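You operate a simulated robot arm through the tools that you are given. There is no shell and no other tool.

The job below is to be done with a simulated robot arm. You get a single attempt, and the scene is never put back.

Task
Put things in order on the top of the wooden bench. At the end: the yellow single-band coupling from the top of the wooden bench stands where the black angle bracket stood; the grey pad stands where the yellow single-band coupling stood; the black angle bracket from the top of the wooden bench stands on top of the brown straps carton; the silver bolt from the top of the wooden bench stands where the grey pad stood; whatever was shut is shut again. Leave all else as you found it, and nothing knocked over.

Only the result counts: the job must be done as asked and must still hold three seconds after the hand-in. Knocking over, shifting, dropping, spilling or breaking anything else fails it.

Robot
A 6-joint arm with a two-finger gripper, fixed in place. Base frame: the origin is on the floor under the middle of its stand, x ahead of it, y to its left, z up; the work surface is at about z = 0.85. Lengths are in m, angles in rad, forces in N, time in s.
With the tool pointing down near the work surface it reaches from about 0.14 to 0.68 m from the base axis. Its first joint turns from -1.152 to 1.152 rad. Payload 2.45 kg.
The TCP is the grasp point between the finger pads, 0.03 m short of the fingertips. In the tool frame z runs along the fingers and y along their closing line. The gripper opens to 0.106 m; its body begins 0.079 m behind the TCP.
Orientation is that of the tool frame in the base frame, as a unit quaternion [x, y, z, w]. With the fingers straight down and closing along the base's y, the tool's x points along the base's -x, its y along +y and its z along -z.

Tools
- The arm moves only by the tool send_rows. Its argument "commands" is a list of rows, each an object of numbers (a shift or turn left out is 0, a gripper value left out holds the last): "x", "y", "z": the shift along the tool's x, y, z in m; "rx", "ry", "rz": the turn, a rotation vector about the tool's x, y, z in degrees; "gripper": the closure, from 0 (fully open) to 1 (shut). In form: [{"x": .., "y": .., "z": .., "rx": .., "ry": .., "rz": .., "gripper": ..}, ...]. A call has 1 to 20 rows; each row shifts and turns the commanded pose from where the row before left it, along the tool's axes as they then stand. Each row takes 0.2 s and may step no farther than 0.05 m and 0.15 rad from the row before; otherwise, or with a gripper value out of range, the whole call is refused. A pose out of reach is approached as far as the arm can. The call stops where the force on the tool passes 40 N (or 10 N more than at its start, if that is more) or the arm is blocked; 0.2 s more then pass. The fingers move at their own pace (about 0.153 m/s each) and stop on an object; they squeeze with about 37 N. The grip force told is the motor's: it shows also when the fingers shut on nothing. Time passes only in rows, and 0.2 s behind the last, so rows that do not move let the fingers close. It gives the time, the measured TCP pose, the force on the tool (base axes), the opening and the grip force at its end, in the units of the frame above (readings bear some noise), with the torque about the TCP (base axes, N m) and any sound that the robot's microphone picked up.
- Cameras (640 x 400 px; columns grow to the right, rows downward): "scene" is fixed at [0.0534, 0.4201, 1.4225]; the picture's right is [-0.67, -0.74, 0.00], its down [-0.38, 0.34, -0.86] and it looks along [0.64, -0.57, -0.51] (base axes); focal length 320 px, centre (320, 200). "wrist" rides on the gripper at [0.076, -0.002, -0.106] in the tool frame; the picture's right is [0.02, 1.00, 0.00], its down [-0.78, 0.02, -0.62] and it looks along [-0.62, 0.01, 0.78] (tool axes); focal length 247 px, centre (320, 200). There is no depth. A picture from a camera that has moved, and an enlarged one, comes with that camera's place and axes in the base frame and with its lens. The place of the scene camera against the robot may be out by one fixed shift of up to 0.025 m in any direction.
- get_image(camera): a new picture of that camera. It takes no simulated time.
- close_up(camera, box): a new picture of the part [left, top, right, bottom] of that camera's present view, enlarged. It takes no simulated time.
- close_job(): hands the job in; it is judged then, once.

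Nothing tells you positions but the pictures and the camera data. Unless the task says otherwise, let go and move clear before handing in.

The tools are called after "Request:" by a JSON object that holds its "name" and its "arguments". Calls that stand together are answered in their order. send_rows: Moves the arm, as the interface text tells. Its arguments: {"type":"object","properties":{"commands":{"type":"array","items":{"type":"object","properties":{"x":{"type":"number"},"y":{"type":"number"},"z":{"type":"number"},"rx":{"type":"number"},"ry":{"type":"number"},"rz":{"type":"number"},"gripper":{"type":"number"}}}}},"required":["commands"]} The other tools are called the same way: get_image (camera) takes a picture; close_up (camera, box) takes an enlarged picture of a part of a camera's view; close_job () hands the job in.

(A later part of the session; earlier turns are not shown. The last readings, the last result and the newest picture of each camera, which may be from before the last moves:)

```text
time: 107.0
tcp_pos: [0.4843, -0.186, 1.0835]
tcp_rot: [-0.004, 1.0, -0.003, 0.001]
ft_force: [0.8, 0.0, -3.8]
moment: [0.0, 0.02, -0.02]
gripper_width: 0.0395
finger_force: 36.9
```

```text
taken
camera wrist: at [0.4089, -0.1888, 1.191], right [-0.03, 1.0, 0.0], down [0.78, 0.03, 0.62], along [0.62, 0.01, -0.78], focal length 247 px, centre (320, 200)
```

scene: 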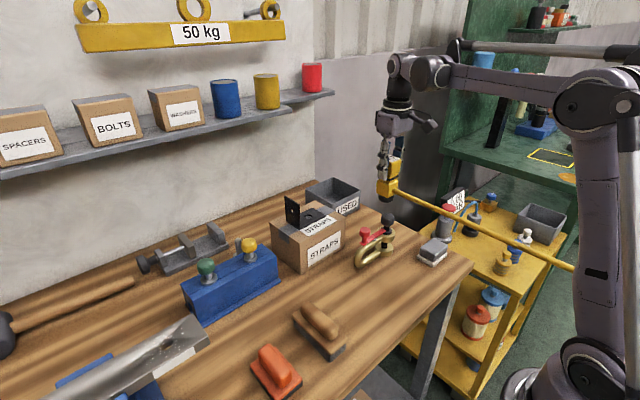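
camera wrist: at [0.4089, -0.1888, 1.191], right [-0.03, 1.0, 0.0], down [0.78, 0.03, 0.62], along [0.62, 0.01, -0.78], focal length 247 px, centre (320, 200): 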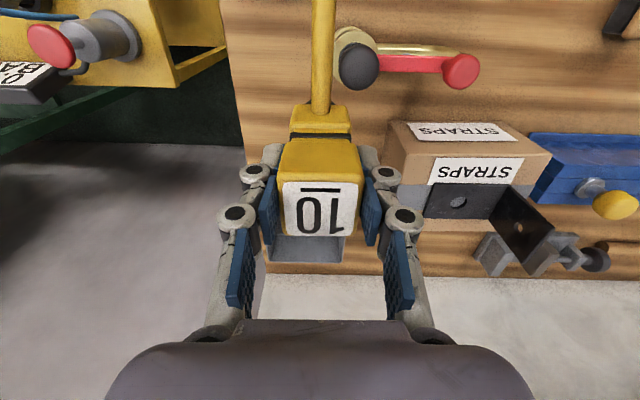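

The shackle's knob reaches about z = 0.977, so I raise the coupling a bit more before crossing it, then move in small steps toward +y.

Request:
{"name": "send_rows", "arguments": {"commands": [{"z": -0.01}, {"z": -0.015}, {"z": -0.015}, {"z": -0.005}, {"x": 0.008, "y": 0.01}, {"x": 0.01, "y": 0.015}, {"x": 0.01, "y": 0.015}, {"x": 0.01, "y": 0.015}, {"x": 0.01, "y": 0.015}, {"x": 0.008, "y": 0.01}, {}]}}

Request:
{"name": "get_image", "arguments": {"camera": "scene"}}

Request:
{"name": "get_image", "arguments": {"camera": "wrist"}}

```text
time: 109.4
tcp_pos: [0.4255, -0.1058, 1.1268]
tcp_rot: [-0.004, 1.0, -0.002, 0.0]
ft_force: [1.0, 0.5, -2.9]
moment: [0.0, -0.03, 0.02]
gripper_width: 0.0395
finger_force: 36.5
```

```text
taken
```

scene: 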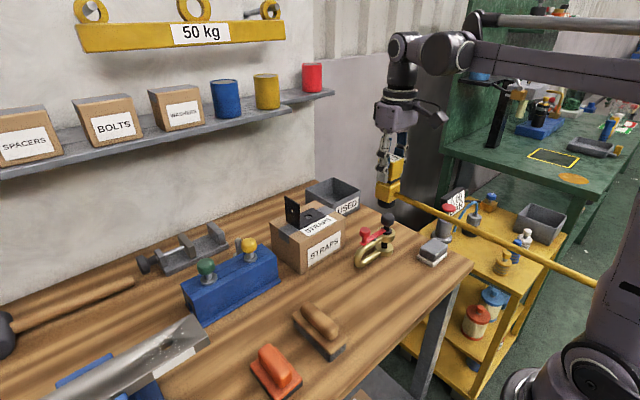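

```text
taken
camera wrist: at [0.3514, -0.1093, 1.2343], right [-0.03, 1.0, 0.0], down [0.78, 0.03, 0.62], along [0.62, 0.01, -0.78], focal length 247 px, centre (320, 200)
```

wrist: 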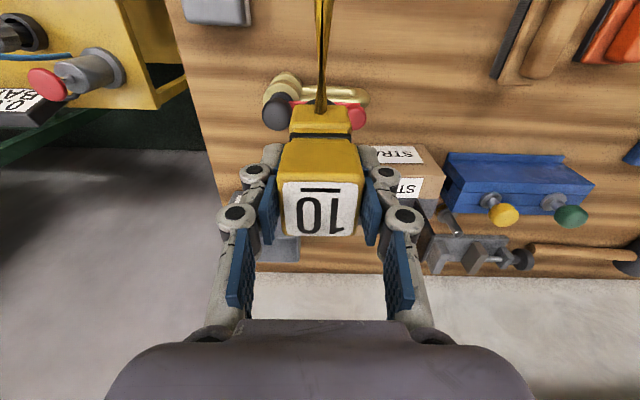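

No extra force so far. I continue in small steps, as the line now comes near the robot's own base.

Request:
{"name": "send_rows", "arguments": {"commands": [{"x": 0.006, "y": 0.01}, {"x": 0.008, "y": 0.012}, {"x": 0.008, "y": 0.012}, {"x": 0.006, "y": 0.01}, {}]}}

Request:
{"name": "get_image", "arguments": {"camera": "scene"}}

```text
time: 110.6
tcp_pos: [0.3991, -0.0644, 1.1271]
tcp_rot: [-0.003, 1.0, -0.003, 0.0]
ft_force: [0.1, -0.8, -3.7]
moment: [-0.02, -0.02, 0.0]
gripper_width: 0.0394
finger_force: 36.8
```

```text
taken
```

scene: 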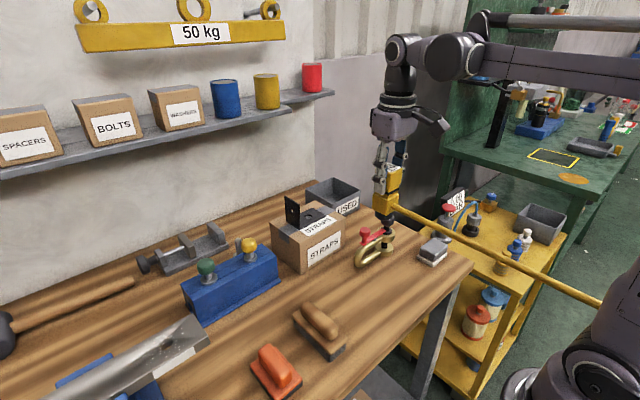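

Request:
{"name": "send_rows", "arguments": {"commands": [{"x": 0.004, "y": 0.01}, {"x": 0.005, "y": 0.013}, {"x": 0.006, "y": 0.014}, {"x": 0.006, "y": 0.014}, {"x": 0.005, "y": 0.013}, {"x": 0.003, "y": 0.009}, {}]}}

Request:
{"name": "get_image", "arguments": {"camera": "scene"}}

Request:
{"name": "get_image", "arguments": {"camera": "wrist"}}

```text
time: 112.2
tcp_pos: [0.3682, 0.0107, 1.1277]
tcp_rot: [-0.003, 1.0, -0.002, 0.0]
ft_force: [0.5, -0.7, -2.7]
moment: [0.0, -0.01, -0.02]
gripper_width: 0.0393
finger_force: 36.6
```

```text
taken
```

scene: 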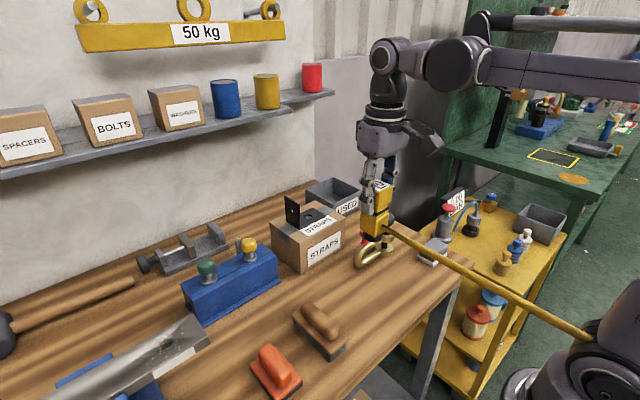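

```text
taken
camera wrist: at [0.2933, 0.007, 1.2339], right [-0.03, 1.0, 0.0], down [0.78, 0.03, 0.62], along [0.62, 0.01, -0.78], focal length 247 px, centre (320, 200)
```

wrist: 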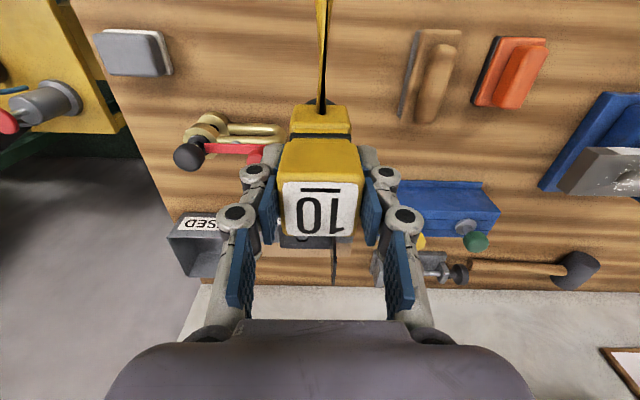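

The coupling hangs over the bracket's old place (0.369, 0.010) with no pull from the line. I lower it slowly.

Request:
{"name": "send_rows", "arguments": {"commands": [{"z": 0.01, "x": -0.001, "y": -0.001}, {"z": 0.015}, {"z": 0.018}, {"z": 0.018}, {"z": 0.018}, {"z": 0.018}, {"z": 0.018}, {"z": 0.018}, {"z": 0.015}, {"z": 0.01}, {"z": 0.006}, {}]}}

Request:
{"name": "send_rows", "arguments": {"commands": [{"z": 0.005}, {}]}}

Request:
{"name": "send_rows", "arguments": {"commands": [{"z": 0.003}, {}]}}

Request:
{"name": "close_up", "arguments": {"camera": "scene", "box": [330, 220, 430, 320]}}

```text
time: 114.8
tcp_pos: [0.371, 0.0093, 0.9634]
tcp_rot: [-0.004, 1.0, -0.003, -0.001]
ft_force: [0.3, -0.1, -3.9]
moment: [-0.01, -0.03, -0.01]
gripper_width: 0.0395
finger_force: 37.3
```

```text
time: 115.4
tcp_pos: [0.372, 0.0086, 0.9577]
tcp_rot: [-0.003, 1.0, -0.003, 0.0]
ft_force: [0.5, 0.4, -2.6]
moment: [0.0, -0.04, 0.01]
gripper_width: 0.0392
finger_force: 37.2
```

```text
time: 116.0
tcp_pos: [0.3721, 0.0084, 0.9552]
tcp_rot: [-0.003, 1.0, -0.003, 0.0]
ft_force: [0.0, -0.5, -3.9]
moment: [-0.01, -0.01, -0.02]
gripper_width: 0.0395
finger_force: 37.0
```

```text
4.00 times, centred on (380, 270) of scene
camera zoom: at [0.0535, 0.4201, 1.4225], right [-0.67, -0.74, 0.0], down [-0.38, 0.34, -0.86], along [0.64, -0.57, -0.51], focal length 1278 px, centre (80, -80)
```

zoom: 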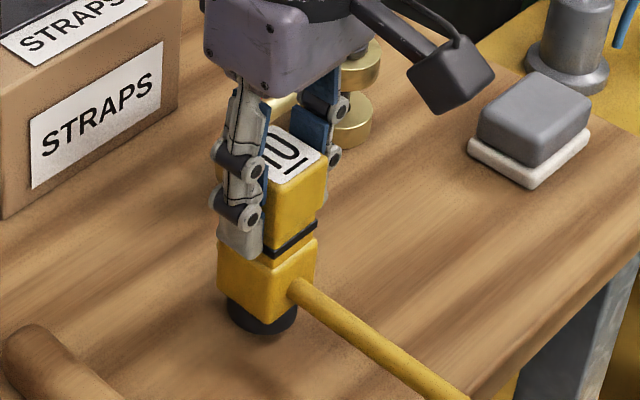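

A few millimetres left. I continue in 2-3 mm steps until the load goes off.

Request:
{"name": "send_rows", "arguments": {"commands": [{"z": 0.003}, {}]}}

Request:
{"name": "send_rows", "arguments": {"commands": [{"z": 0.002}, {}]}}

Request:
{"name": "send_rows", "arguments": {"commands": [{"z": 0.0015}, {}]}}

```text
time: 116.6
tcp_pos: [0.372, 0.0084, 0.9512]
tcp_rot: [-0.004, 1.0, -0.002, 0.0]
ft_force: [0.1, -0.4, -2.1]
moment: [0.0, 0.03, 0.0]
gripper_width: 0.0393
finger_force: 37.4
```

```text
time: 117.2
tcp_pos: [0.3714, 0.0089, 0.9502]
tcp_rot: [-0.003, 1.0, -0.004, 0.0]
ft_force: [-0.7, 0.4, -2.9]
moment: [-0.01, 0.02, 0.0]
gripper_width: 0.0393
finger_force: 37.1
```

```text
time: 117.8
tcp_pos: [0.372, 0.0094, 0.9485]
tcp_rot: [-0.004, 1.0, -0.002, 0.001]
ft_force: [-0.1, 1.2, 28.6]
moment: [0.05, -0.08, 0.04]
gripper_width: 0.0396
finger_force: 38.0
```

It is on the bench (28 N). I back off one millimetre and open slowly.

Request:
{"name": "send_rows", "arguments": {"commands": [{"z": -0.001}, {}]}}

Request:
{"name": "send_rows", "arguments": {"commands": [{"gripper": 0.58}, {"gripper": 0.5}, {"gripper": 0.4}, {"gripper": 0.25}, {}]}}

Request:
{"name": "close_up", "arguments": {"camera": "scene", "box": [330, 220, 430, 320]}}

Request:
{"name": "get_image", "arguments": {"camera": "wrist"}}

```text
time: 118.4
tcp_pos: [0.3713, 0.0094, 0.9487]
tcp_rot: [-0.003, 1.0, -0.003, 0.001]
ft_force: [3.0, 0.5, 6.7]
moment: [-0.02, -0.23, 0.02]
gripper_width: 0.0394
finger_force: 36.6
```

```text
time: 119.6
tcp_pos: [0.3698, 0.0093, 0.9493]
tcp_rot: [-0.003, 1.0, -0.003, 0.0]
ft_force: [0.5, -0.8, 0.1]
moment: [0.0, 0.0, 0.01]
gripper_width: 0.0796
finger_force: 0.0
```

```text
4.00 times, centred on (380, 270) of scene
camera zoom: at [0.0534, 0.4201, 1.4225], right [-0.67, -0.74, 0.0], down [-0.38, 0.34, -0.86], along [0.64, -0.57, -0.51], focal length 1278 px, centre (80, -80)
```

zoom: 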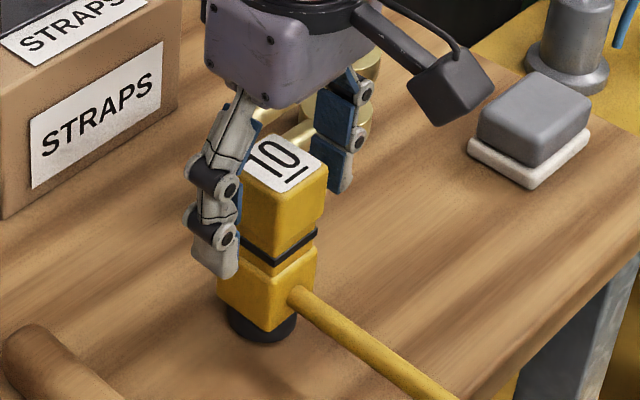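

```text
taken
camera wrist: at [0.2949, 0.0061, 1.0558], right [-0.03, 1.0, 0.0], down [0.78, 0.03, 0.62], along [0.62, 0.01, -0.78], focal length 247 px, centre (320, 200)
```

wrist: 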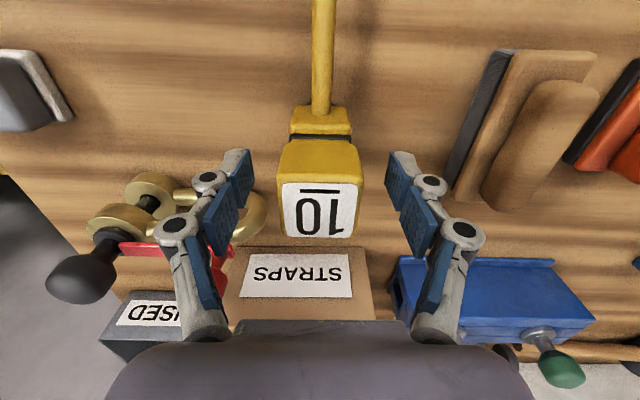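

The coupling stands on its own at the bracket's old place. I rise clear of it.

Request:
{"name": "send_rows", "arguments": {"commands": [{"z": -0.01}, {"z": -0.02}, {"z": -0.03}, {"z": -0.03}, {"z": -0.03}, {"z": -0.03}, {}]}}

Request:
{"name": "get_image", "arguments": {"camera": "scene"}}

Request:
{"name": "get_image", "arguments": {"camera": "wrist"}}

```text
time: 121.2
tcp_pos: [0.3678, 0.0096, 1.0998]
tcp_rot: [-0.003, 1.0, -0.002, 0.0]
ft_force: [0.3, -0.2, -0.4]
moment: [0.0, 0.01, 0.03]
gripper_width: 0.0797
finger_force: 0.0
```

```text
taken
```

scene: 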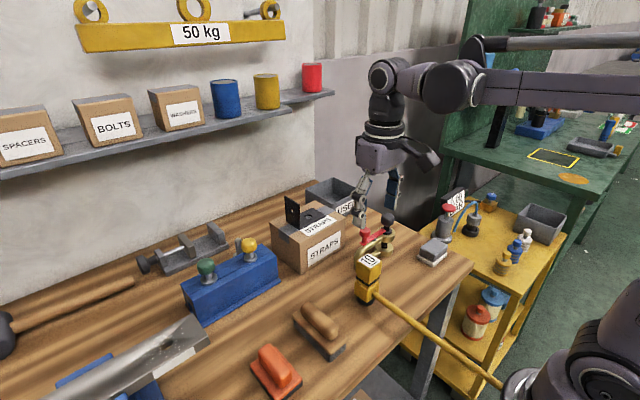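

```text
taken
camera wrist: at [0.2928, 0.0072, 1.207], right [-0.03, 1.0, 0.0], down [0.78, 0.03, 0.62], along [0.62, 0.01, -0.78], focal length 247 px, centre (320, 200)
```

wrist: 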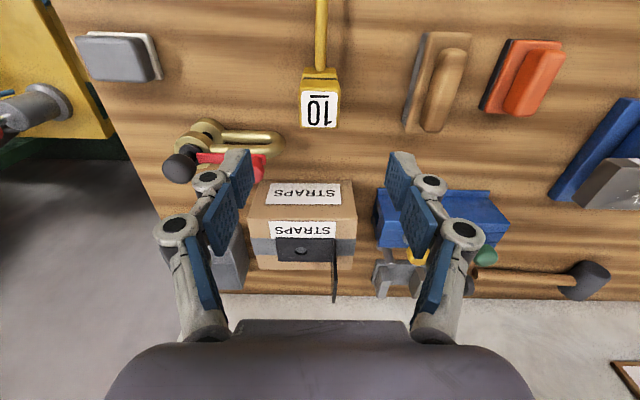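

The coupling is placed at about (0.371, 0.008). Next is the grey pad; I move over it to measure it.

Request:
{"name": "send_rows", "arguments": {"commands": [{"y": -0.04}, {"y": -0.04}, {"y": -0.04}, {"y": -0.04}, {"y": -0.04}, {"y": -0.04}, {}]}}

Request:
{"name": "get_image", "arguments": {"camera": "wrist"}}

Request:
{"name": "close_up", "arguments": {"camera": "wrist", "box": [250, 20, 390, 120]}}

Request:
{"name": "close_up", "arguments": {"camera": "scene", "box": [400, 220, 470, 280]}}

```text
time: 122.8
tcp_pos: [0.3719, -0.2305, 1.0972]
tcp_rot: [-0.004, 1.0, -0.002, 0.0]
ft_force: [0.1, -0.5, -0.3]
moment: [0.0, 0.02, 0.03]
gripper_width: 0.0794
finger_force: 0.0
```

```text
taken
camera wrist: at [0.2958, -0.2332, 1.2044], right [-0.03, 1.0, 0.0], down [0.78, 0.03, 0.62], along [0.62, 0.01, -0.78], focal length 247 px, centre (320, 200)
```

wrist: 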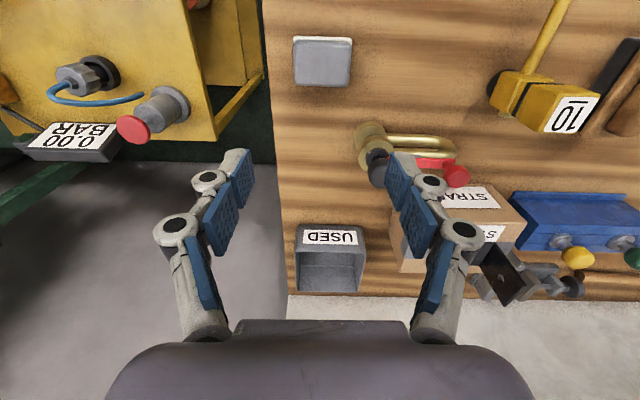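

```text
4.00 times, centred on (320, 70) of wrist
camera zoom: at [0.2958, -0.2332, 1.2044], right [-0.03, 1.0, 0.0], down [0.78, 0.03, 0.62], along [0.62, 0.01, -0.78], focal length 988 px, centre (320, 720)
```

zoom: 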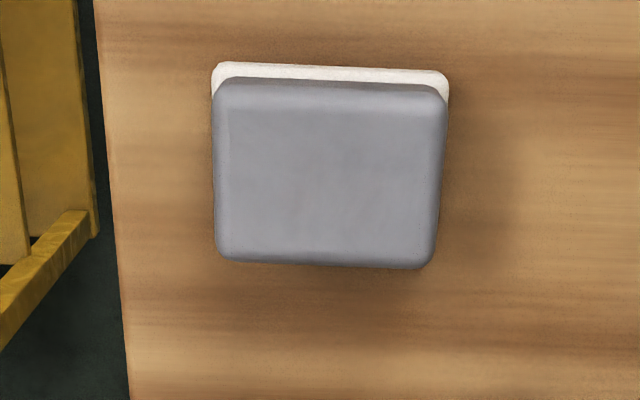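

```text
6.67 times, centred on (435, 250) of scene
camera zoom: at [0.0534, 0.4201, 1.4225], right [-0.67, -0.74, 0.0], down [-0.38, 0.34, -0.86], along [0.64, -0.57, -0.51], focal length 2131 px, centre (-447, -133)
```

zoom: 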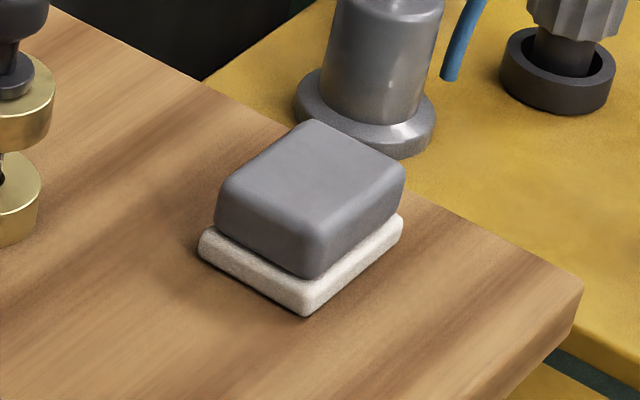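

The pad is about 0.051 x 0.069 with centre (0.351, -0.233), top at z about 0.888, aligned with the axes, and the line no longer crosses it. I go over it with the fingers fully open and descend.

Request:
{"name": "send_rows", "arguments": {"commands": [{"x": 0.021, "y": -0.0025, "gripper": 0.05}, {"z": 0.04}, {"z": 0.04}, {"z": 0.04}, {"z": 0.04}, {"z": 0.02}, {}]}}

Request:
{"name": "get_image", "arguments": {"camera": "wrist"}}

Request:
{"name": "close_up", "arguments": {"camera": "scene", "box": [380, 200, 480, 290]}}

```text
time: 124.4
tcp_pos: [0.3522, -0.2351, 0.92]
tcp_rot: [-0.004, 1.0, -0.003, 0.0]
ft_force: [0.1, -0.5, -0.4]
moment: [0.0, -0.04, 0.02]
gripper_width: 0.1005
finger_force: 0.2
```

```text
taken
camera wrist: at [0.2769, -0.2381, 1.027], right [-0.03, 1.0, 0.0], down [0.78, 0.03, 0.62], along [0.62, 0.01, -0.78], focal length 247 px, centre (320, 200)
```

wrist: 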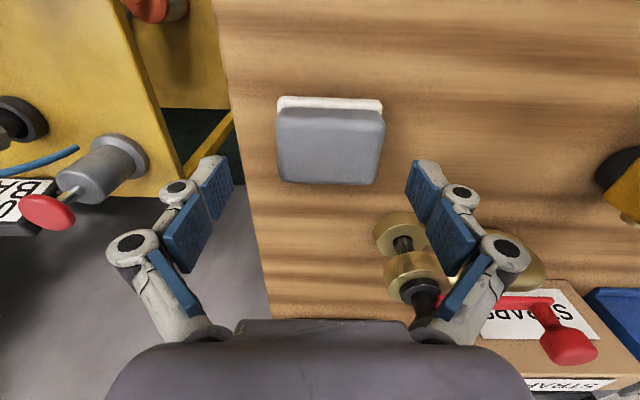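

```text
4.44 times, centred on (430, 245) of scene
camera zoom: at [0.0534, 0.4202, 1.4225], right [-0.67, -0.74, 0.0], down [-0.38, 0.34, -0.86], along [0.64, -0.57, -0.51], focal length 1421 px, centre (-169, 0)
```

zoom: 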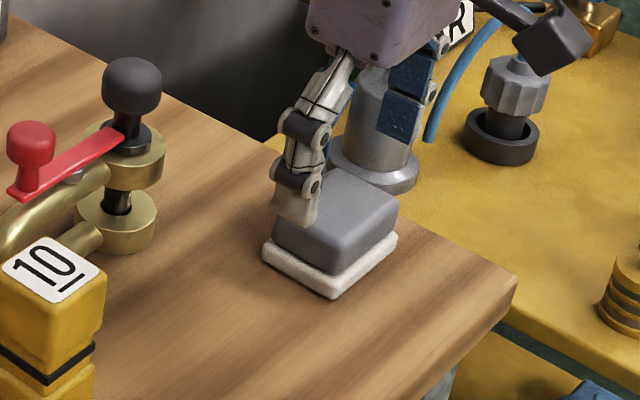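

Request:
{"name": "close_up", "arguments": {"camera": "wrist", "box": [250, 80, 410, 200]}}

```text
3.33 times, centred on (330, 140) of wrist
camera zoom: at [0.2769, -0.2381, 1.027], right [-0.03, 1.0, 0.0], down [0.78, 0.03, 0.62], along [0.62, 0.01, -0.78], focal length 823 px, centre (287, 400)
```

zoom: 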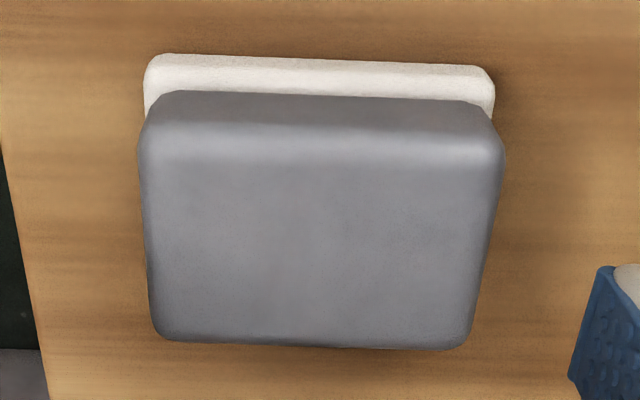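

The pad's centre is at about (0.353, -0.232), nearly under the TCP. I go down to about z = 0.89 (fingertips just above the bench) and close.

Request:
{"name": "send_rows", "arguments": {"commands": [{"y": 0.003, "z": 0.015}, {"z": 0.012}, {}]}}

Request:
{"name": "send_rows", "arguments": {"commands": [{"gripper": 0.25}, {"gripper": 0.35}, {"gripper": 0.45}, {"gripper": 0.7}, {"gripper": 1}, {}]}}

Request:
{"name": "get_image", "arguments": {"camera": "wrist"}}

Request:
{"name": "close_up", "arguments": {"camera": "scene", "box": [380, 200, 480, 290]}}

```text
time: 125.2
tcp_pos: [0.3516, -0.2327, 0.8933]
tcp_rot: [-0.003, 1.0, -0.002, -0.001]
ft_force: [0.1, -0.1, 1.2]
moment: [0.0, 0.0, -0.02]
gripper_width: 0.1005
finger_force: 0.1
```

```text
time: 126.6
tcp_pos: [0.352, -0.2309, 0.8935]
tcp_rot: [-0.003, 1.0, -0.003, 0.0]
ft_force: [1.0, -0.5, 7.9]
moment: [0.06, 0.01, -0.05]
gripper_width: 0.065
finger_force: 36.9
```

```text
taken
camera wrist: at [0.2758, -0.235, 1.0014], right [-0.03, 1.0, 0.0], down [0.78, 0.03, 0.62], along [0.62, 0.01, -0.78], focal length 247 px, centre (320, 200)
```

wrist: 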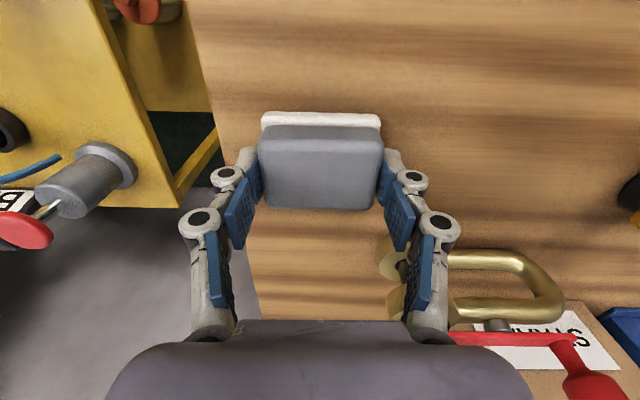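

```text
4.44 times, centred on (430, 245) of scene
camera zoom: at [0.0533, 0.4202, 1.4225], right [-0.67, -0.74, 0.0], down [-0.38, 0.34, -0.86], along [0.64, -0.57, -0.51], focal length 1421 px, centre (-169, 0)
```

zoom: 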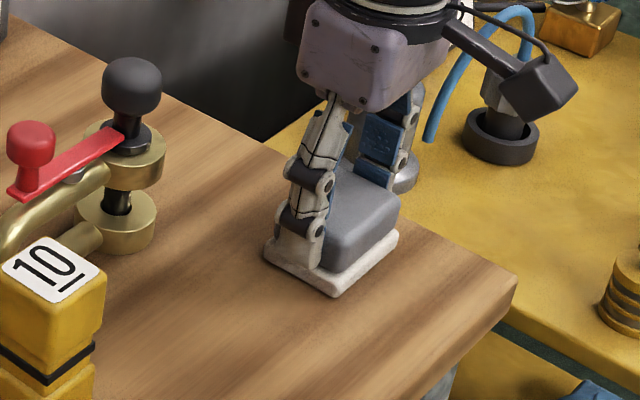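

The pad is held at 0.065 m. I lift a few millimetres slowly and read the load.

Request:
{"name": "send_rows", "arguments": {"commands": [{"z": -0.003}, {}]}}

Request:
{"name": "send_rows", "arguments": {"commands": [{"z": -0.003}, {"z": -0.003}, {}]}}

Request:
{"name": "close_up", "arguments": {"camera": "scene", "box": [380, 200, 480, 290]}}

```text
time: 127.2
tcp_pos: [0.3515, -0.2314, 0.8975]
tcp_rot: [-0.003, 1.0, -0.002, 0.0]
ft_force: [-0.1, -0.2, -0.7]
moment: [0.01, -0.02, 0.05]
gripper_width: 0.0649
finger_force: 36.7
```

```text
time: 128.0
tcp_pos: [0.3521, -0.2312, 0.9032]
tcp_rot: [-0.004, 1.0, -0.003, -0.001]
ft_force: [0.1, 0.0, -0.2]
moment: [0.0, 0.02, 0.0]
gripper_width: 0.0649
finger_force: 36.5
```

```text
4.44 times, centred on (430, 245) of scene
camera zoom: at [0.0534, 0.4201, 1.4225], right [-0.67, -0.74, 0.0], down [-0.38, 0.34, -0.86], along [0.64, -0.57, -0.51], focal length 1421 px, centre (-169, 0)
```

zoom: 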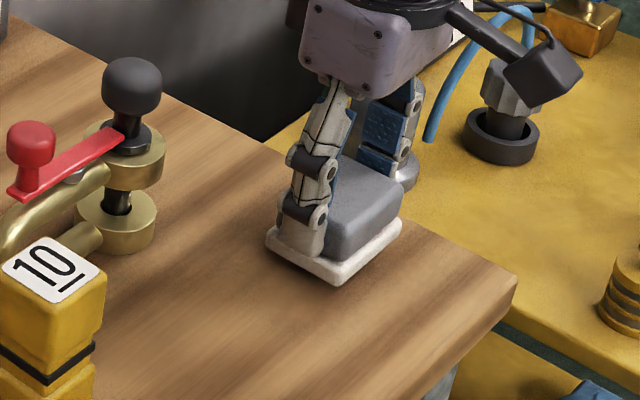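

The pad is up and light. I lift to about z = 1.06, well above the shackle, then carry it over to the coupling's old place.

Request:
{"name": "send_rows", "arguments": {"commands": [{"z": -0.008}, {"z": -0.015}, {"z": -0.02}, {"z": -0.02}, {"z": -0.02}, {"z": -0.02}, {"z": -0.02}, {"z": -0.015}, {"z": -0.01}, {"z": -0.008}, {}]}}

Request:
{"name": "send_rows", "arguments": {"commands": [{"x": -0.01, "y": -0.005}, {"x": -0.015}, {"x": -0.02}, {"x": -0.02}, {"x": -0.02}, {"x": -0.02}, {"x": -0.02}, {"x": -0.02}, {"x": -0.02}, {"x": -0.015}, {"x": -0.01, "y": 0.01}, {"x": -0.005, "y": 0.012}, {"y": 0.012}, {"y": 0.008}, {"y": 0.004}, {}]}}

Request:
{"name": "get_image", "arguments": {"camera": "wrist"}}

Request:
{"name": "get_image", "arguments": {"camera": "scene"}}

```text
time: 130.4
tcp_pos: [0.351, -0.2317, 1.0585]
tcp_rot: [-0.004, 1.0, -0.003, 0.0]
ft_force: [0.4, 1.1, -0.4]
moment: [0.02, -0.01, 0.0]
gripper_width: 0.0646
finger_force: 37.3
```

```text
time: 133.8
tcp_pos: [0.5464, -0.19, 1.0577]
tcp_rot: [-0.004, 1.0, -0.003, 0.0]
ft_force: [-0.6, -0.6, -0.1]
moment: [0.03, 0.03, -0.04]
gripper_width: 0.0651
finger_force: 37.0
```

```text
taken
camera wrist: at [0.471, -0.1921, 1.1663], right [-0.03, 1.0, 0.0], down [0.78, 0.03, 0.62], along [0.62, 0.01, -0.78], focal length 247 px, centre (320, 200)
```

wrist: 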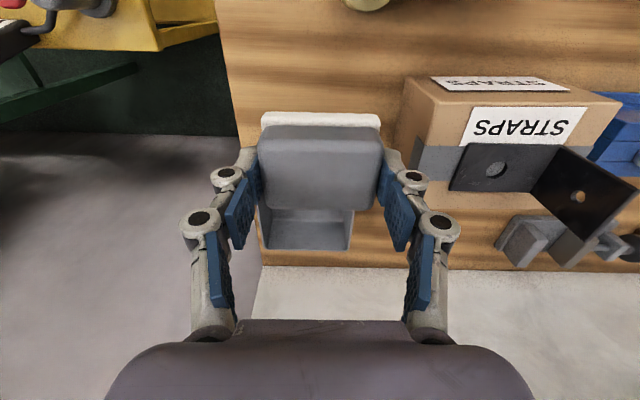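

```text
taken
```

scene: 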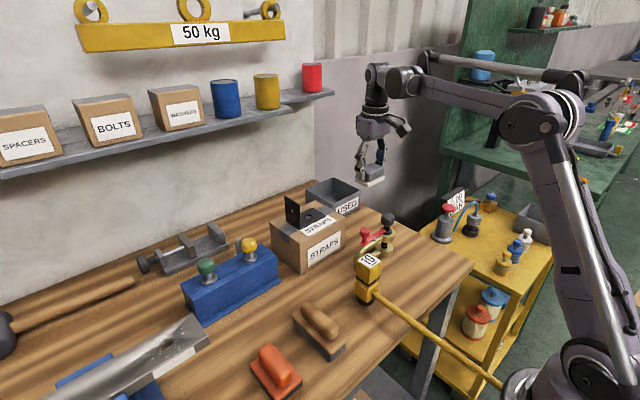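

The pad is over the coupling's old place. I lower it slowly to the bench.

Request:
{"name": "send_rows", "arguments": {"commands": [{"z": 0.01, "x": -0.0025}, {"z": 0.018}, {"z": 0.02}, {"z": 0.02}, {"z": 0.02}, {"z": 0.02}, {"z": 0.018}, {"z": 0.012}, {"z": 0.006}, {}]}}

Request:
{"name": "get_image", "arguments": {"camera": "wrist"}}

Request:
{"name": "close_up", "arguments": {"camera": "scene", "box": [320, 160, 440, 260]}}

```text
time: 136.0
tcp_pos: [0.5483, -0.1905, 0.9136]
tcp_rot: [-0.003, 1.0, -0.003, -0.001]
ft_force: [-0.5, -1.2, -0.5]
moment: [0.0, 0.01, -0.03]
gripper_width: 0.065
finger_force: 37.3
```

```text
taken
camera wrist: at [0.4732, -0.1935, 1.0205], right [-0.03, 1.0, 0.0], down [0.78, 0.03, 0.62], along [0.62, 0.01, -0.78], focal length 247 px, centre (320, 200)
```

wrist: 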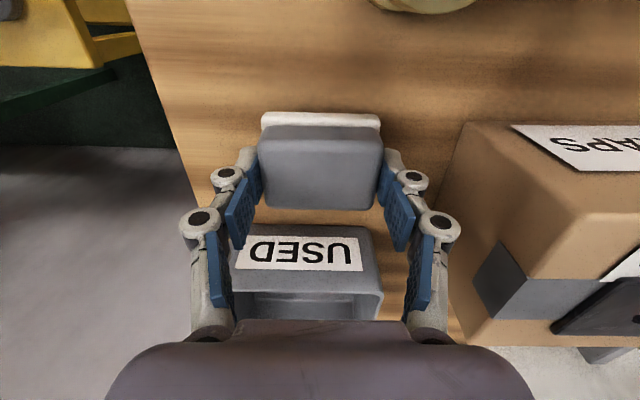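

```text
4.00 times, centred on (380, 210) of scene
camera zoom: at [0.0534, 0.4201, 1.4225], right [-0.67, -0.74, 0.0], down [-0.38, 0.34, -0.86], along [0.64, -0.57, -0.51], focal length 1278 px, centre (80, 160)
```

zoom: 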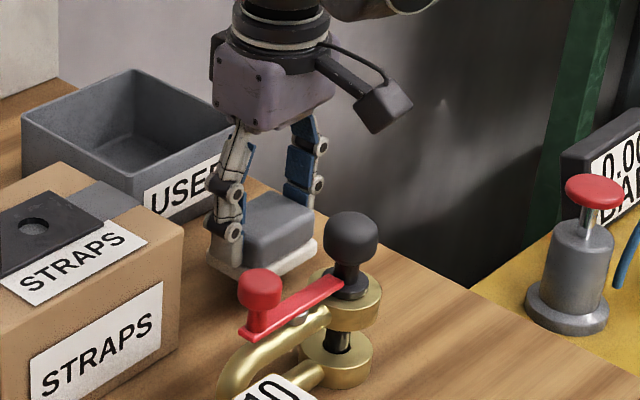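

Request:
{"name": "send_rows", "arguments": {"commands": [{"z": 0.006}, {"z": 0.006}, {"z": 0.003}, {}]}}

Request:
{"name": "send_rows", "arguments": {"commands": [{"z": 0.002}, {}]}}

Request:
{"name": "send_rows", "arguments": {"commands": [{"z": 0.002}, {}]}}

```text
time: 137.0
tcp_pos: [0.5478, -0.191, 0.9003]
tcp_rot: [-0.004, 1.0, -0.002, 0.0]
ft_force: [0.1, -1.4, -0.9]
moment: [0.02, -0.01, 0.02]
gripper_width: 0.0648
finger_force: 37.0
```

```text
time: 137.6
tcp_pos: [0.549, -0.1897, 0.8979]
tcp_rot: [-0.003, 1.0, -0.003, 0.0]
ft_force: [-0.3, 0.4, -0.2]
moment: [0.01, -0.01, 0.0]
gripper_width: 0.0647
finger_force: 36.7
```

```text
time: 138.2
tcp_pos: [0.5487, -0.1904, 0.8955]
tcp_rot: [-0.004, 1.0, -0.003, 0.0]
ft_force: [-0.3, -0.1, -0.9]
moment: [0.0, 0.0, 0.0]
gripper_width: 0.0652
finger_force: 37.2
```

Request:
{"name": "send_rows", "arguments": {"commands": [{"z": 0.0015}, {}]}}

Request:
{"name": "send_rows", "arguments": {"commands": [{"z": 0.0015}, {}]}}

```text
time: 138.8
tcp_pos: [0.5485, -0.1905, 0.8945]
tcp_rot: [-0.004, 1.0, -0.002, 0.001]
ft_force: [0.1, -1.6, 0.7]
moment: [0.03, 0.02, 0.04]
gripper_width: 0.0651
finger_force: 37.1
```

```text
time: 139.4
tcp_pos: [0.5488, -0.1903, 0.8936]
tcp_rot: [-0.003, 1.0, -0.003, 0.001]
ft_force: [3.0, -1.7, 22.4]
moment: [-0.01, 0.01, 0.01]
gripper_width: 0.0647
finger_force: 37.3
```

The pad is on the bench at the coupling's old place (contact 22 N). I ease off a little, open and rise.

Request:
{"name": "send_rows", "arguments": {"commands": [{"z": -0.001}, {"gripper": 0.36}, {"gripper": 0.3}, {"gripper": 0.2}, {"gripper": 0.15}, {}]}}

Request:
{"name": "send_rows", "arguments": {"commands": [{"z": -0.008}, {"z": -0.02}, {"z": -0.03}, {"z": -0.04}, {"z": -0.04}, {"z": -0.03}, {}]}}

Request:
{"name": "get_image", "arguments": {"camera": "wrist"}}

Request:
{"name": "get_image", "arguments": {"camera": "scene"}}

```text
time: 140.8
tcp_pos: [0.5488, -0.1893, 0.8933]
tcp_rot: [-0.004, 1.0, -0.002, 0.0]
ft_force: [-0.3, -0.2, -0.1]
moment: [0.02, -0.02, 0.04]
gripper_width: 0.0901
finger_force: 0.0
```

```text
time: 142.4
tcp_pos: [0.5475, -0.1876, 1.0609]
tcp_rot: [-0.004, 1.0, -0.002, 0.0]
ft_force: [-0.2, 0.4, 0.2]
moment: [-0.05, 0.01, -0.03]
gripper_width: 0.0898
finger_force: 0.0
```

```text
taken
camera wrist: at [0.4724, -0.1904, 1.1688], right [-0.03, 1.0, 0.0], down [0.78, 0.03, 0.62], along [0.62, 0.01, -0.78], focal length 247 px, centre (320, 200)
```

wrist: 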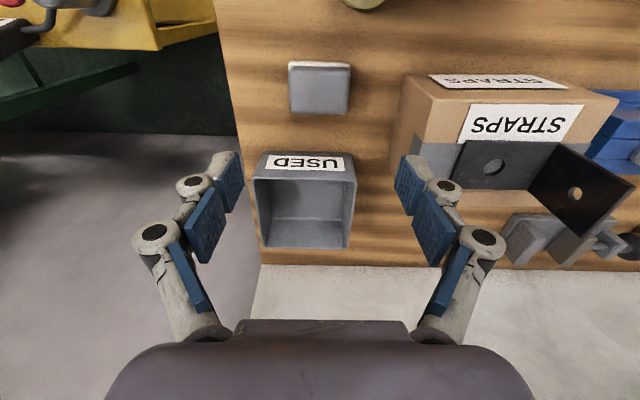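

```text
taken
```

scene: 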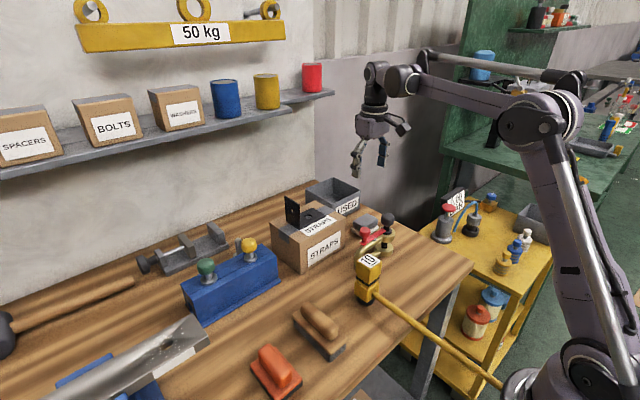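

The pad now stands at the coupling's old place. Next is the bolt at about (0.667, 0.143), near the reach limit, so I approach from the inside at moderate height with the tool turned about -22 degrees to keep the wrist camera clear of the yellow knob.

Request:
{"name": "send_rows", "arguments": {"commands": [{"x": 0.04, "y": 0.02}, {"x": 0.04, "y": 0.025}, {"x": 0.03, "y": 0.035, "z": -0.01}, {"y": 0.045, "z": -0.01}, {"y": 0.045}, {"y": 0.045}, {"y": 0.045, "x": -0.01}, {"y": 0.03, "x": -0.02}, {"rz": -8, "gripper": 0.5}, {"rz": -8}, {"rz": -6}, {}]}}

Request:
{"name": "get_image", "arguments": {"camera": "wrist"}}

Request:
{"name": "get_image", "arguments": {"camera": "scene"}}

```text
time: 145.0
tcp_pos: [0.4667, 0.1011, 1.0788]
tcp_rot: [-0.197, 0.98, -0.003, -0.001]
ft_force: [-1.4, -0.4, -0.2]
moment: [0.02, -0.01, 0.01]
gripper_width: 0.0529
finger_force: 0.1
```

```text
taken
camera wrist: at [0.3979, 0.0698, 1.1877], right [-0.4, 0.92, 0.0], down [0.72, 0.32, 0.62], along [0.57, 0.25, -0.78], focal length 247 px, centre (320, 200)
```

wrist: 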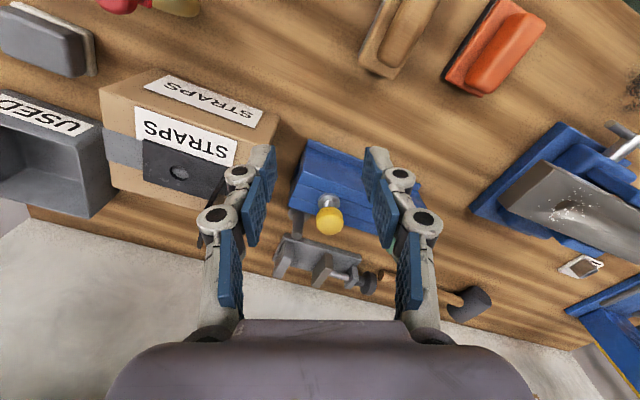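

```text
taken
```

scene: 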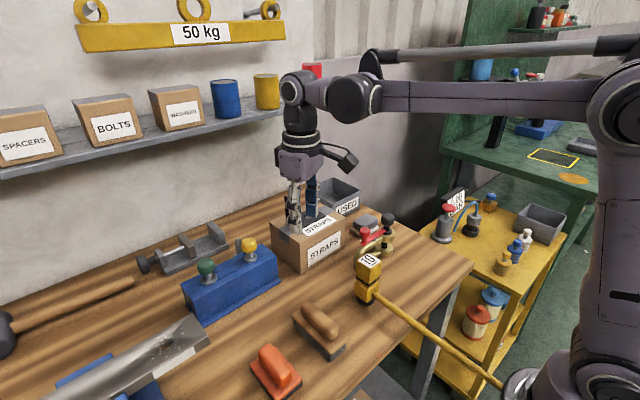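

Request:
{"name": "send_rows", "arguments": {"commands": [{"x": -0.0254, "y": -0.0083, "z": 0.005}, {"x": -0.0254, "y": -0.0083, "z": 0.005}, {"x": -0.0254, "y": -0.0083, "z": 0.005}, {"x": -0.0254, "y": -0.0083, "z": 0.006}, {"x": -0.0254, "y": -0.0083, "z": 0.006}, {}]}}

Request:
{"name": "get_image", "arguments": {"camera": "wrist"}}

Request:
{"name": "close_up", "arguments": {"camera": "wrist", "box": [250, 60, 400, 180]}}

```text
time: 146.4
tcp_pos: [0.6021, 0.1084, 1.055]
tcp_rot: [-0.194, 0.981, -0.003, -0.001]
ft_force: [0.7, 0.2, 0.4]
moment: [0.03, 0.0, 0.0]
gripper_width: 0.053
finger_force: 0.1
```

```text
taken
camera wrist: at [0.5325, 0.0773, 1.1619], right [-0.4, 0.92, 0.0], down [0.72, 0.32, 0.62], along [0.57, 0.25, -0.78], focal length 247 px, centre (320, 200)
```

wrist: 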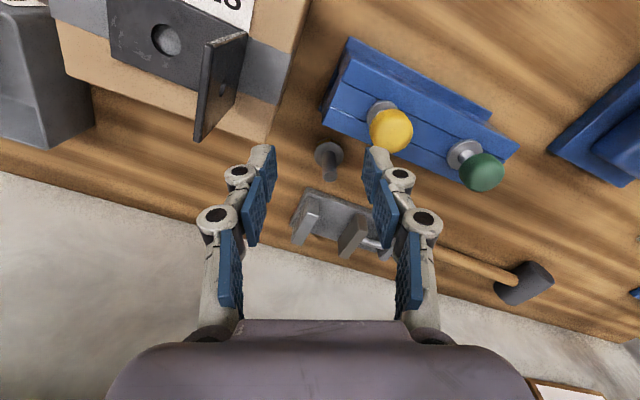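

```text
3.33 times, centred on (325, 120) of wrist
camera zoom: at [0.5325, 0.0773, 1.1619], right [-0.4, 0.92, 0.0], down [0.72, 0.32, 0.62], along [0.57, 0.25, -0.78], focal length 823 px, centre (303, 467)
```

zoom: 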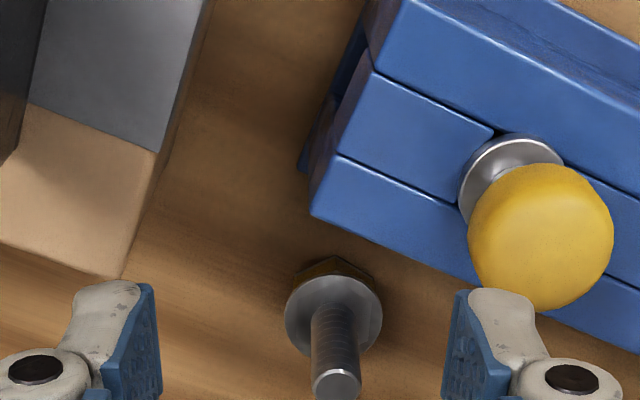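

The bolt's axis is at about (0.666, 0.147), its flange 0.018 in radius. I go outward and down in small steps, staying inside the reach.

Request:
{"name": "send_rows", "arguments": {"commands": [{"x": -0.0207, "y": 0.0003, "z": 0.012}, {"x": -0.0207, "y": 0.0003, "z": 0.013}, {}]}}

Request:
{"name": "get_image", "arguments": {"camera": "wrist"}}

```text
time: 147.2
tcp_pos: [0.6405, 0.1242, 1.0273]
tcp_rot: [-0.194, 0.981, -0.003, 0.0]
ft_force: [0.6, -0.5, -0.1]
moment: [0.02, 0.01, 0.03]
gripper_width: 0.053
finger_force: 0.0
```

```text
taken
camera wrist: at [0.5697, 0.0931, 1.1358], right [-0.4, 0.92, 0.0], down [0.72, 0.32, 0.62], along [0.57, 0.25, -0.78], focal length 247 px, centre (320, 200)
```

wrist: 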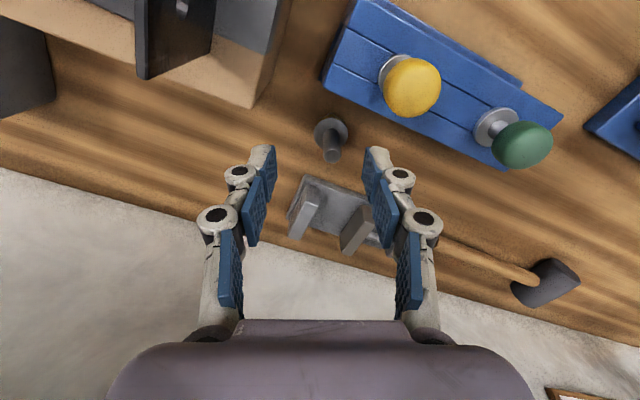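

The bolt's axis comes out at (0.665, 0.148) with its top near z = 0.93. I move over it while going down to z = 0.97.

Request:
{"name": "send_rows", "arguments": {"commands": [{"x": -0.008, "y": 0.003, "z": 0.02}, {"x": -0.0118, "y": 0.0047, "z": 0.02}, {"x": -0.012, "y": 0.0048, "z": 0.017}, {}]}}

Request:
{"name": "get_image", "arguments": {"camera": "wrist"}}

Request:
{"name": "close_up", "arguments": {"camera": "scene", "box": [180, 150, 340, 290]}}

```text
time: 148.2
tcp_pos: [0.662, 0.1488, 0.9708]
tcp_rot: [-0.194, 0.981, -0.003, 0.0]
ft_force: [0.9, -0.6, -0.1]
moment: [0.0, -0.04, 0.01]
gripper_width: 0.0532
finger_force: 0.1
```

```text
taken
camera wrist: at [0.5925, 0.1182, 1.0783], right [-0.4, 0.92, 0.0], down [0.72, 0.32, 0.62], along [0.57, 0.25, -0.78], focal length 247 px, centre (320, 200)
```

wrist: 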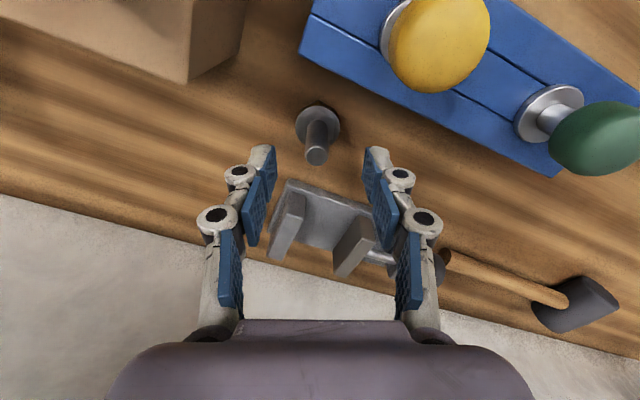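

```text
2.86 times, centred on (260, 220) of scene
camera zoom: at [0.0534, 0.4202, 1.4225], right [-0.67, -0.74, 0.0], down [-0.38, 0.34, -0.86], along [0.64, -0.57, -0.51], focal length 913 px, centre (491, 143)
```

zoom: 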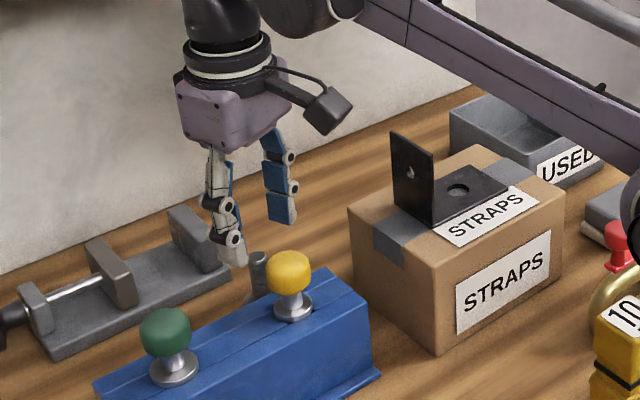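

The bolt is centred between the fingers. I shift slightly outward and descend to grip the threaded shaft above the flange.

Request:
{"name": "send_rows", "arguments": {"commands": [{"x": -0.003, "y": -0.002, "z": 0.015}, {"z": 0.018}, {"z": 0.015}, {}]}}

Request:
{"name": "get_image", "arguments": {"camera": "wrist"}}

Request:
{"name": "close_up", "arguments": {"camera": "scene", "box": [200, 190, 290, 270]}}

```text
time: 149.2
tcp_pos: [0.6659, 0.1488, 0.923]
tcp_rot: [-0.195, 0.981, -0.003, 0.0]
ft_force: [-0.3, -1.1, 0.3]
moment: [-0.01, 0.04, 0.03]
gripper_width: 0.0533
finger_force: 0.1
```

```text
taken
camera wrist: at [0.598, 0.1171, 1.0308], right [-0.4, 0.92, 0.0], down [0.72, 0.32, 0.62], along [0.57, 0.25, -0.78], focal length 247 px, centre (320, 200)
```

wrist: 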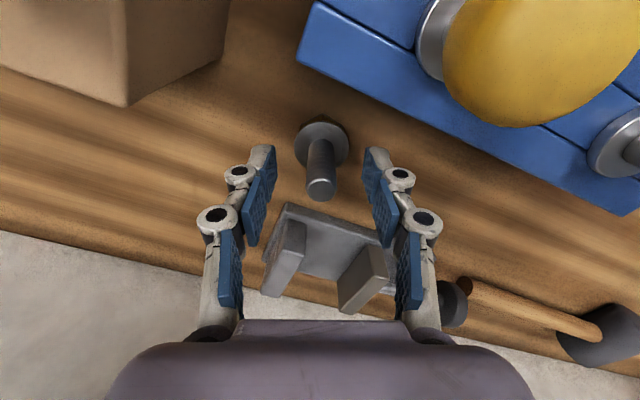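

```text
5.00 times, centred on (245, 230) of scene
camera zoom: at [0.0534, 0.4201, 1.4225], right [-0.67, -0.74, 0.0], down [-0.38, 0.34, -0.86], along [0.64, -0.57, -0.51], focal length 1598 px, centre (695, 50)
```

zoom: 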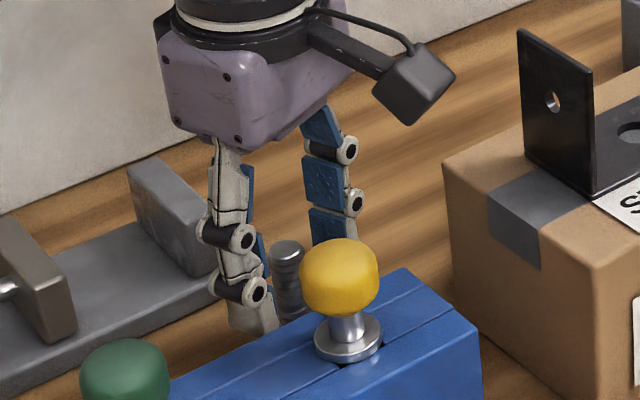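

The bolt's top is at the TCP's height and the flange about 0.045 below. I go down 9 mm more and close on the shaft.

Request:
{"name": "send_rows", "arguments": {"commands": [{"z": 0.005}, {"z": 0.004}, {}]}}

Request:
{"name": "send_rows", "arguments": {"commands": [{"gripper": 0.65}, {"gripper": 0.75}, {"gripper": 0.85}, {"gripper": 1}, {}]}}

Request:
{"name": "get_image", "arguments": {"camera": "wrist"}}

```text
time: 150.0
tcp_pos: [0.667, 0.1487, 0.9142]
tcp_rot: [-0.194, 0.981, -0.003, 0.0]
ft_force: [-0.5, 0.7, -0.3]
moment: [-0.03, -0.01, 0.0]
gripper_width: 0.053
finger_force: 0.2
```

```text
time: 151.2
tcp_pos: [0.6665, 0.1487, 0.9155]
tcp_rot: [-0.194, 0.981, -0.003, -0.001]
ft_force: [0.2, 2.1, -0.3]
moment: [0.0, 0.01, 0.01]
gripper_width: 0.0171
finger_force: 37.3
```

```text
taken
camera wrist: at [0.5971, 0.1175, 1.0219], right [-0.4, 0.92, 0.0], down [0.72, 0.32, 0.62], along [0.57, 0.25, -0.78], focal length 247 px, centre (320, 200)
```

wrist: 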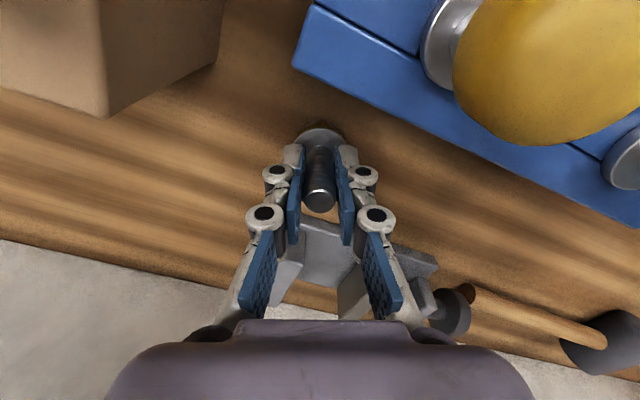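

The shaft is gripped (0.0171 m). I lift gently and read the load.

Request:
{"name": "send_rows", "arguments": {"commands": [{"z": -0.003}, {}]}}

Request:
{"name": "send_rows", "arguments": {"commands": [{"z": -0.003}, {"z": -0.004}, {}]}}

Request:
{"name": "close_up", "arguments": {"camera": "wrist", "box": [250, 100, 390, 240]}}

Request:
{"name": "close_up", "arguments": {"camera": "scene", "box": [200, 190, 290, 270]}}

```text
time: 151.8
tcp_pos: [0.6661, 0.1486, 0.9179]
tcp_rot: [-0.194, 0.981, -0.003, 0.0]
ft_force: [-0.2, 0.6, -2.3]
moment: [-0.01, 0.02, -0.03]
gripper_width: 0.017
finger_force: 36.9
```

```text
time: 152.6
tcp_pos: [0.6668, 0.1485, 0.9257]
tcp_rot: [-0.194, 0.981, -0.003, 0.0]
ft_force: [-1.1, -0.2, -1.9]
moment: [-0.01, -0.02, 0.01]
gripper_width: 0.0169
finger_force: 37.1
```

```text
2.86 times, centred on (320, 170) of wrist
camera zoom: at [0.5974, 0.1175, 1.0318], right [-0.4, 0.92, 0.0], down [0.72, 0.32, 0.62], along [0.57, 0.25, -0.78], focal length 706 px, centre (320, 286)
```

zoom: 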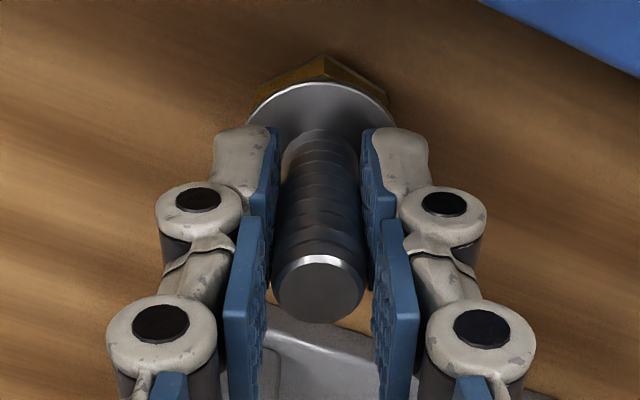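

```text
5.00 times, centred on (245, 230) of scene
camera zoom: at [0.0535, 0.4202, 1.4225], right [-0.67, -0.74, 0.0], down [-0.38, 0.34, -0.86], along [0.64, -0.57, -0.51], focal length 1598 px, centre (695, 50)
```

zoom: 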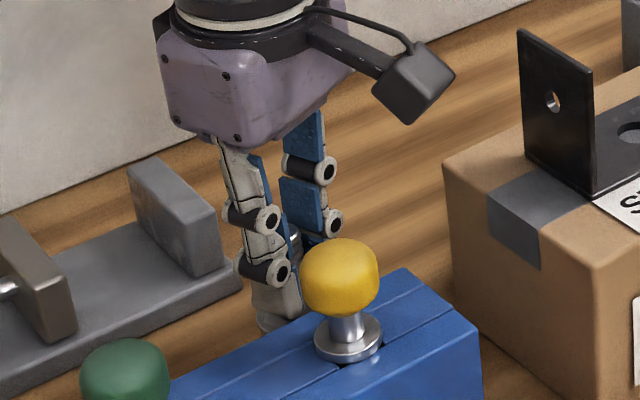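

The bolt is lifted (about 2 N, straight). I raise it carefully behind the block, then inward and over, keeping inside the reach.

Request:
{"name": "send_rows", "arguments": {"commands": [{"z": -0.008}, {"z": -0.01}, {"z": -0.01}, {"z": -0.01}, {}]}}

Request:
{"name": "send_rows", "arguments": {"commands": [{"x": 0.004, "y": 0.0008, "z": -0.008}, {"x": 0.004, "y": 0.0008, "z": -0.009}, {"x": 0.004, "y": 0.0008, "z": -0.009}, {"x": 0.004, "y": 0.0008, "z": -0.009}, {}]}}

Request:
{"name": "get_image", "arguments": {"camera": "wrist"}}

Request:
{"name": "close_up", "arguments": {"camera": "scene", "box": [190, 150, 310, 270]}}

```text
time: 153.8
tcp_pos: [0.6641, 0.1498, 0.9611]
tcp_rot: [-0.194, 0.981, -0.003, 0.001]
ft_force: [0.3, 0.5, -2.1]
moment: [0.0, -0.02, -0.02]
gripper_width: 0.0173
finger_force: 36.4
```

```text
time: 155.0
tcp_pos: [0.6505, 0.1474, 0.9968]
tcp_rot: [-0.195, 0.981, -0.003, 0.0]
ft_force: [-0.3, 0.2, -2.5]
moment: [-0.02, 0.0, -0.01]
gripper_width: 0.0171
finger_force: 37.2
```

```text
taken
camera wrist: at [0.5817, 0.1159, 1.1045], right [-0.4, 0.92, 0.0], down [0.72, 0.32, 0.62], along [0.57, 0.25, -0.78], focal length 247 px, centre (320, 200)
```

wrist: 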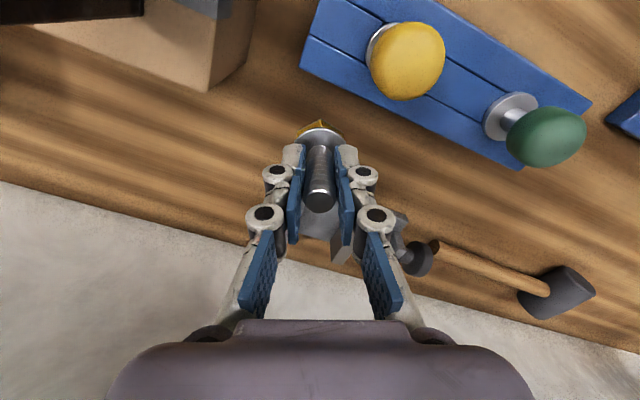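

```text
3.33 times, centred on (250, 210) of scene
camera zoom: at [0.0535, 0.4202, 1.4225], right [-0.67, -0.74, 0.0], down [-0.38, 0.34, -0.86], along [0.64, -0.57, -0.51], focal length 1066 px, centre (553, 167)
```

zoom: 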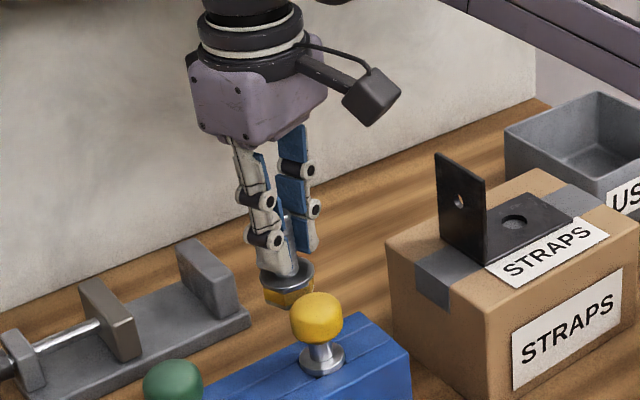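

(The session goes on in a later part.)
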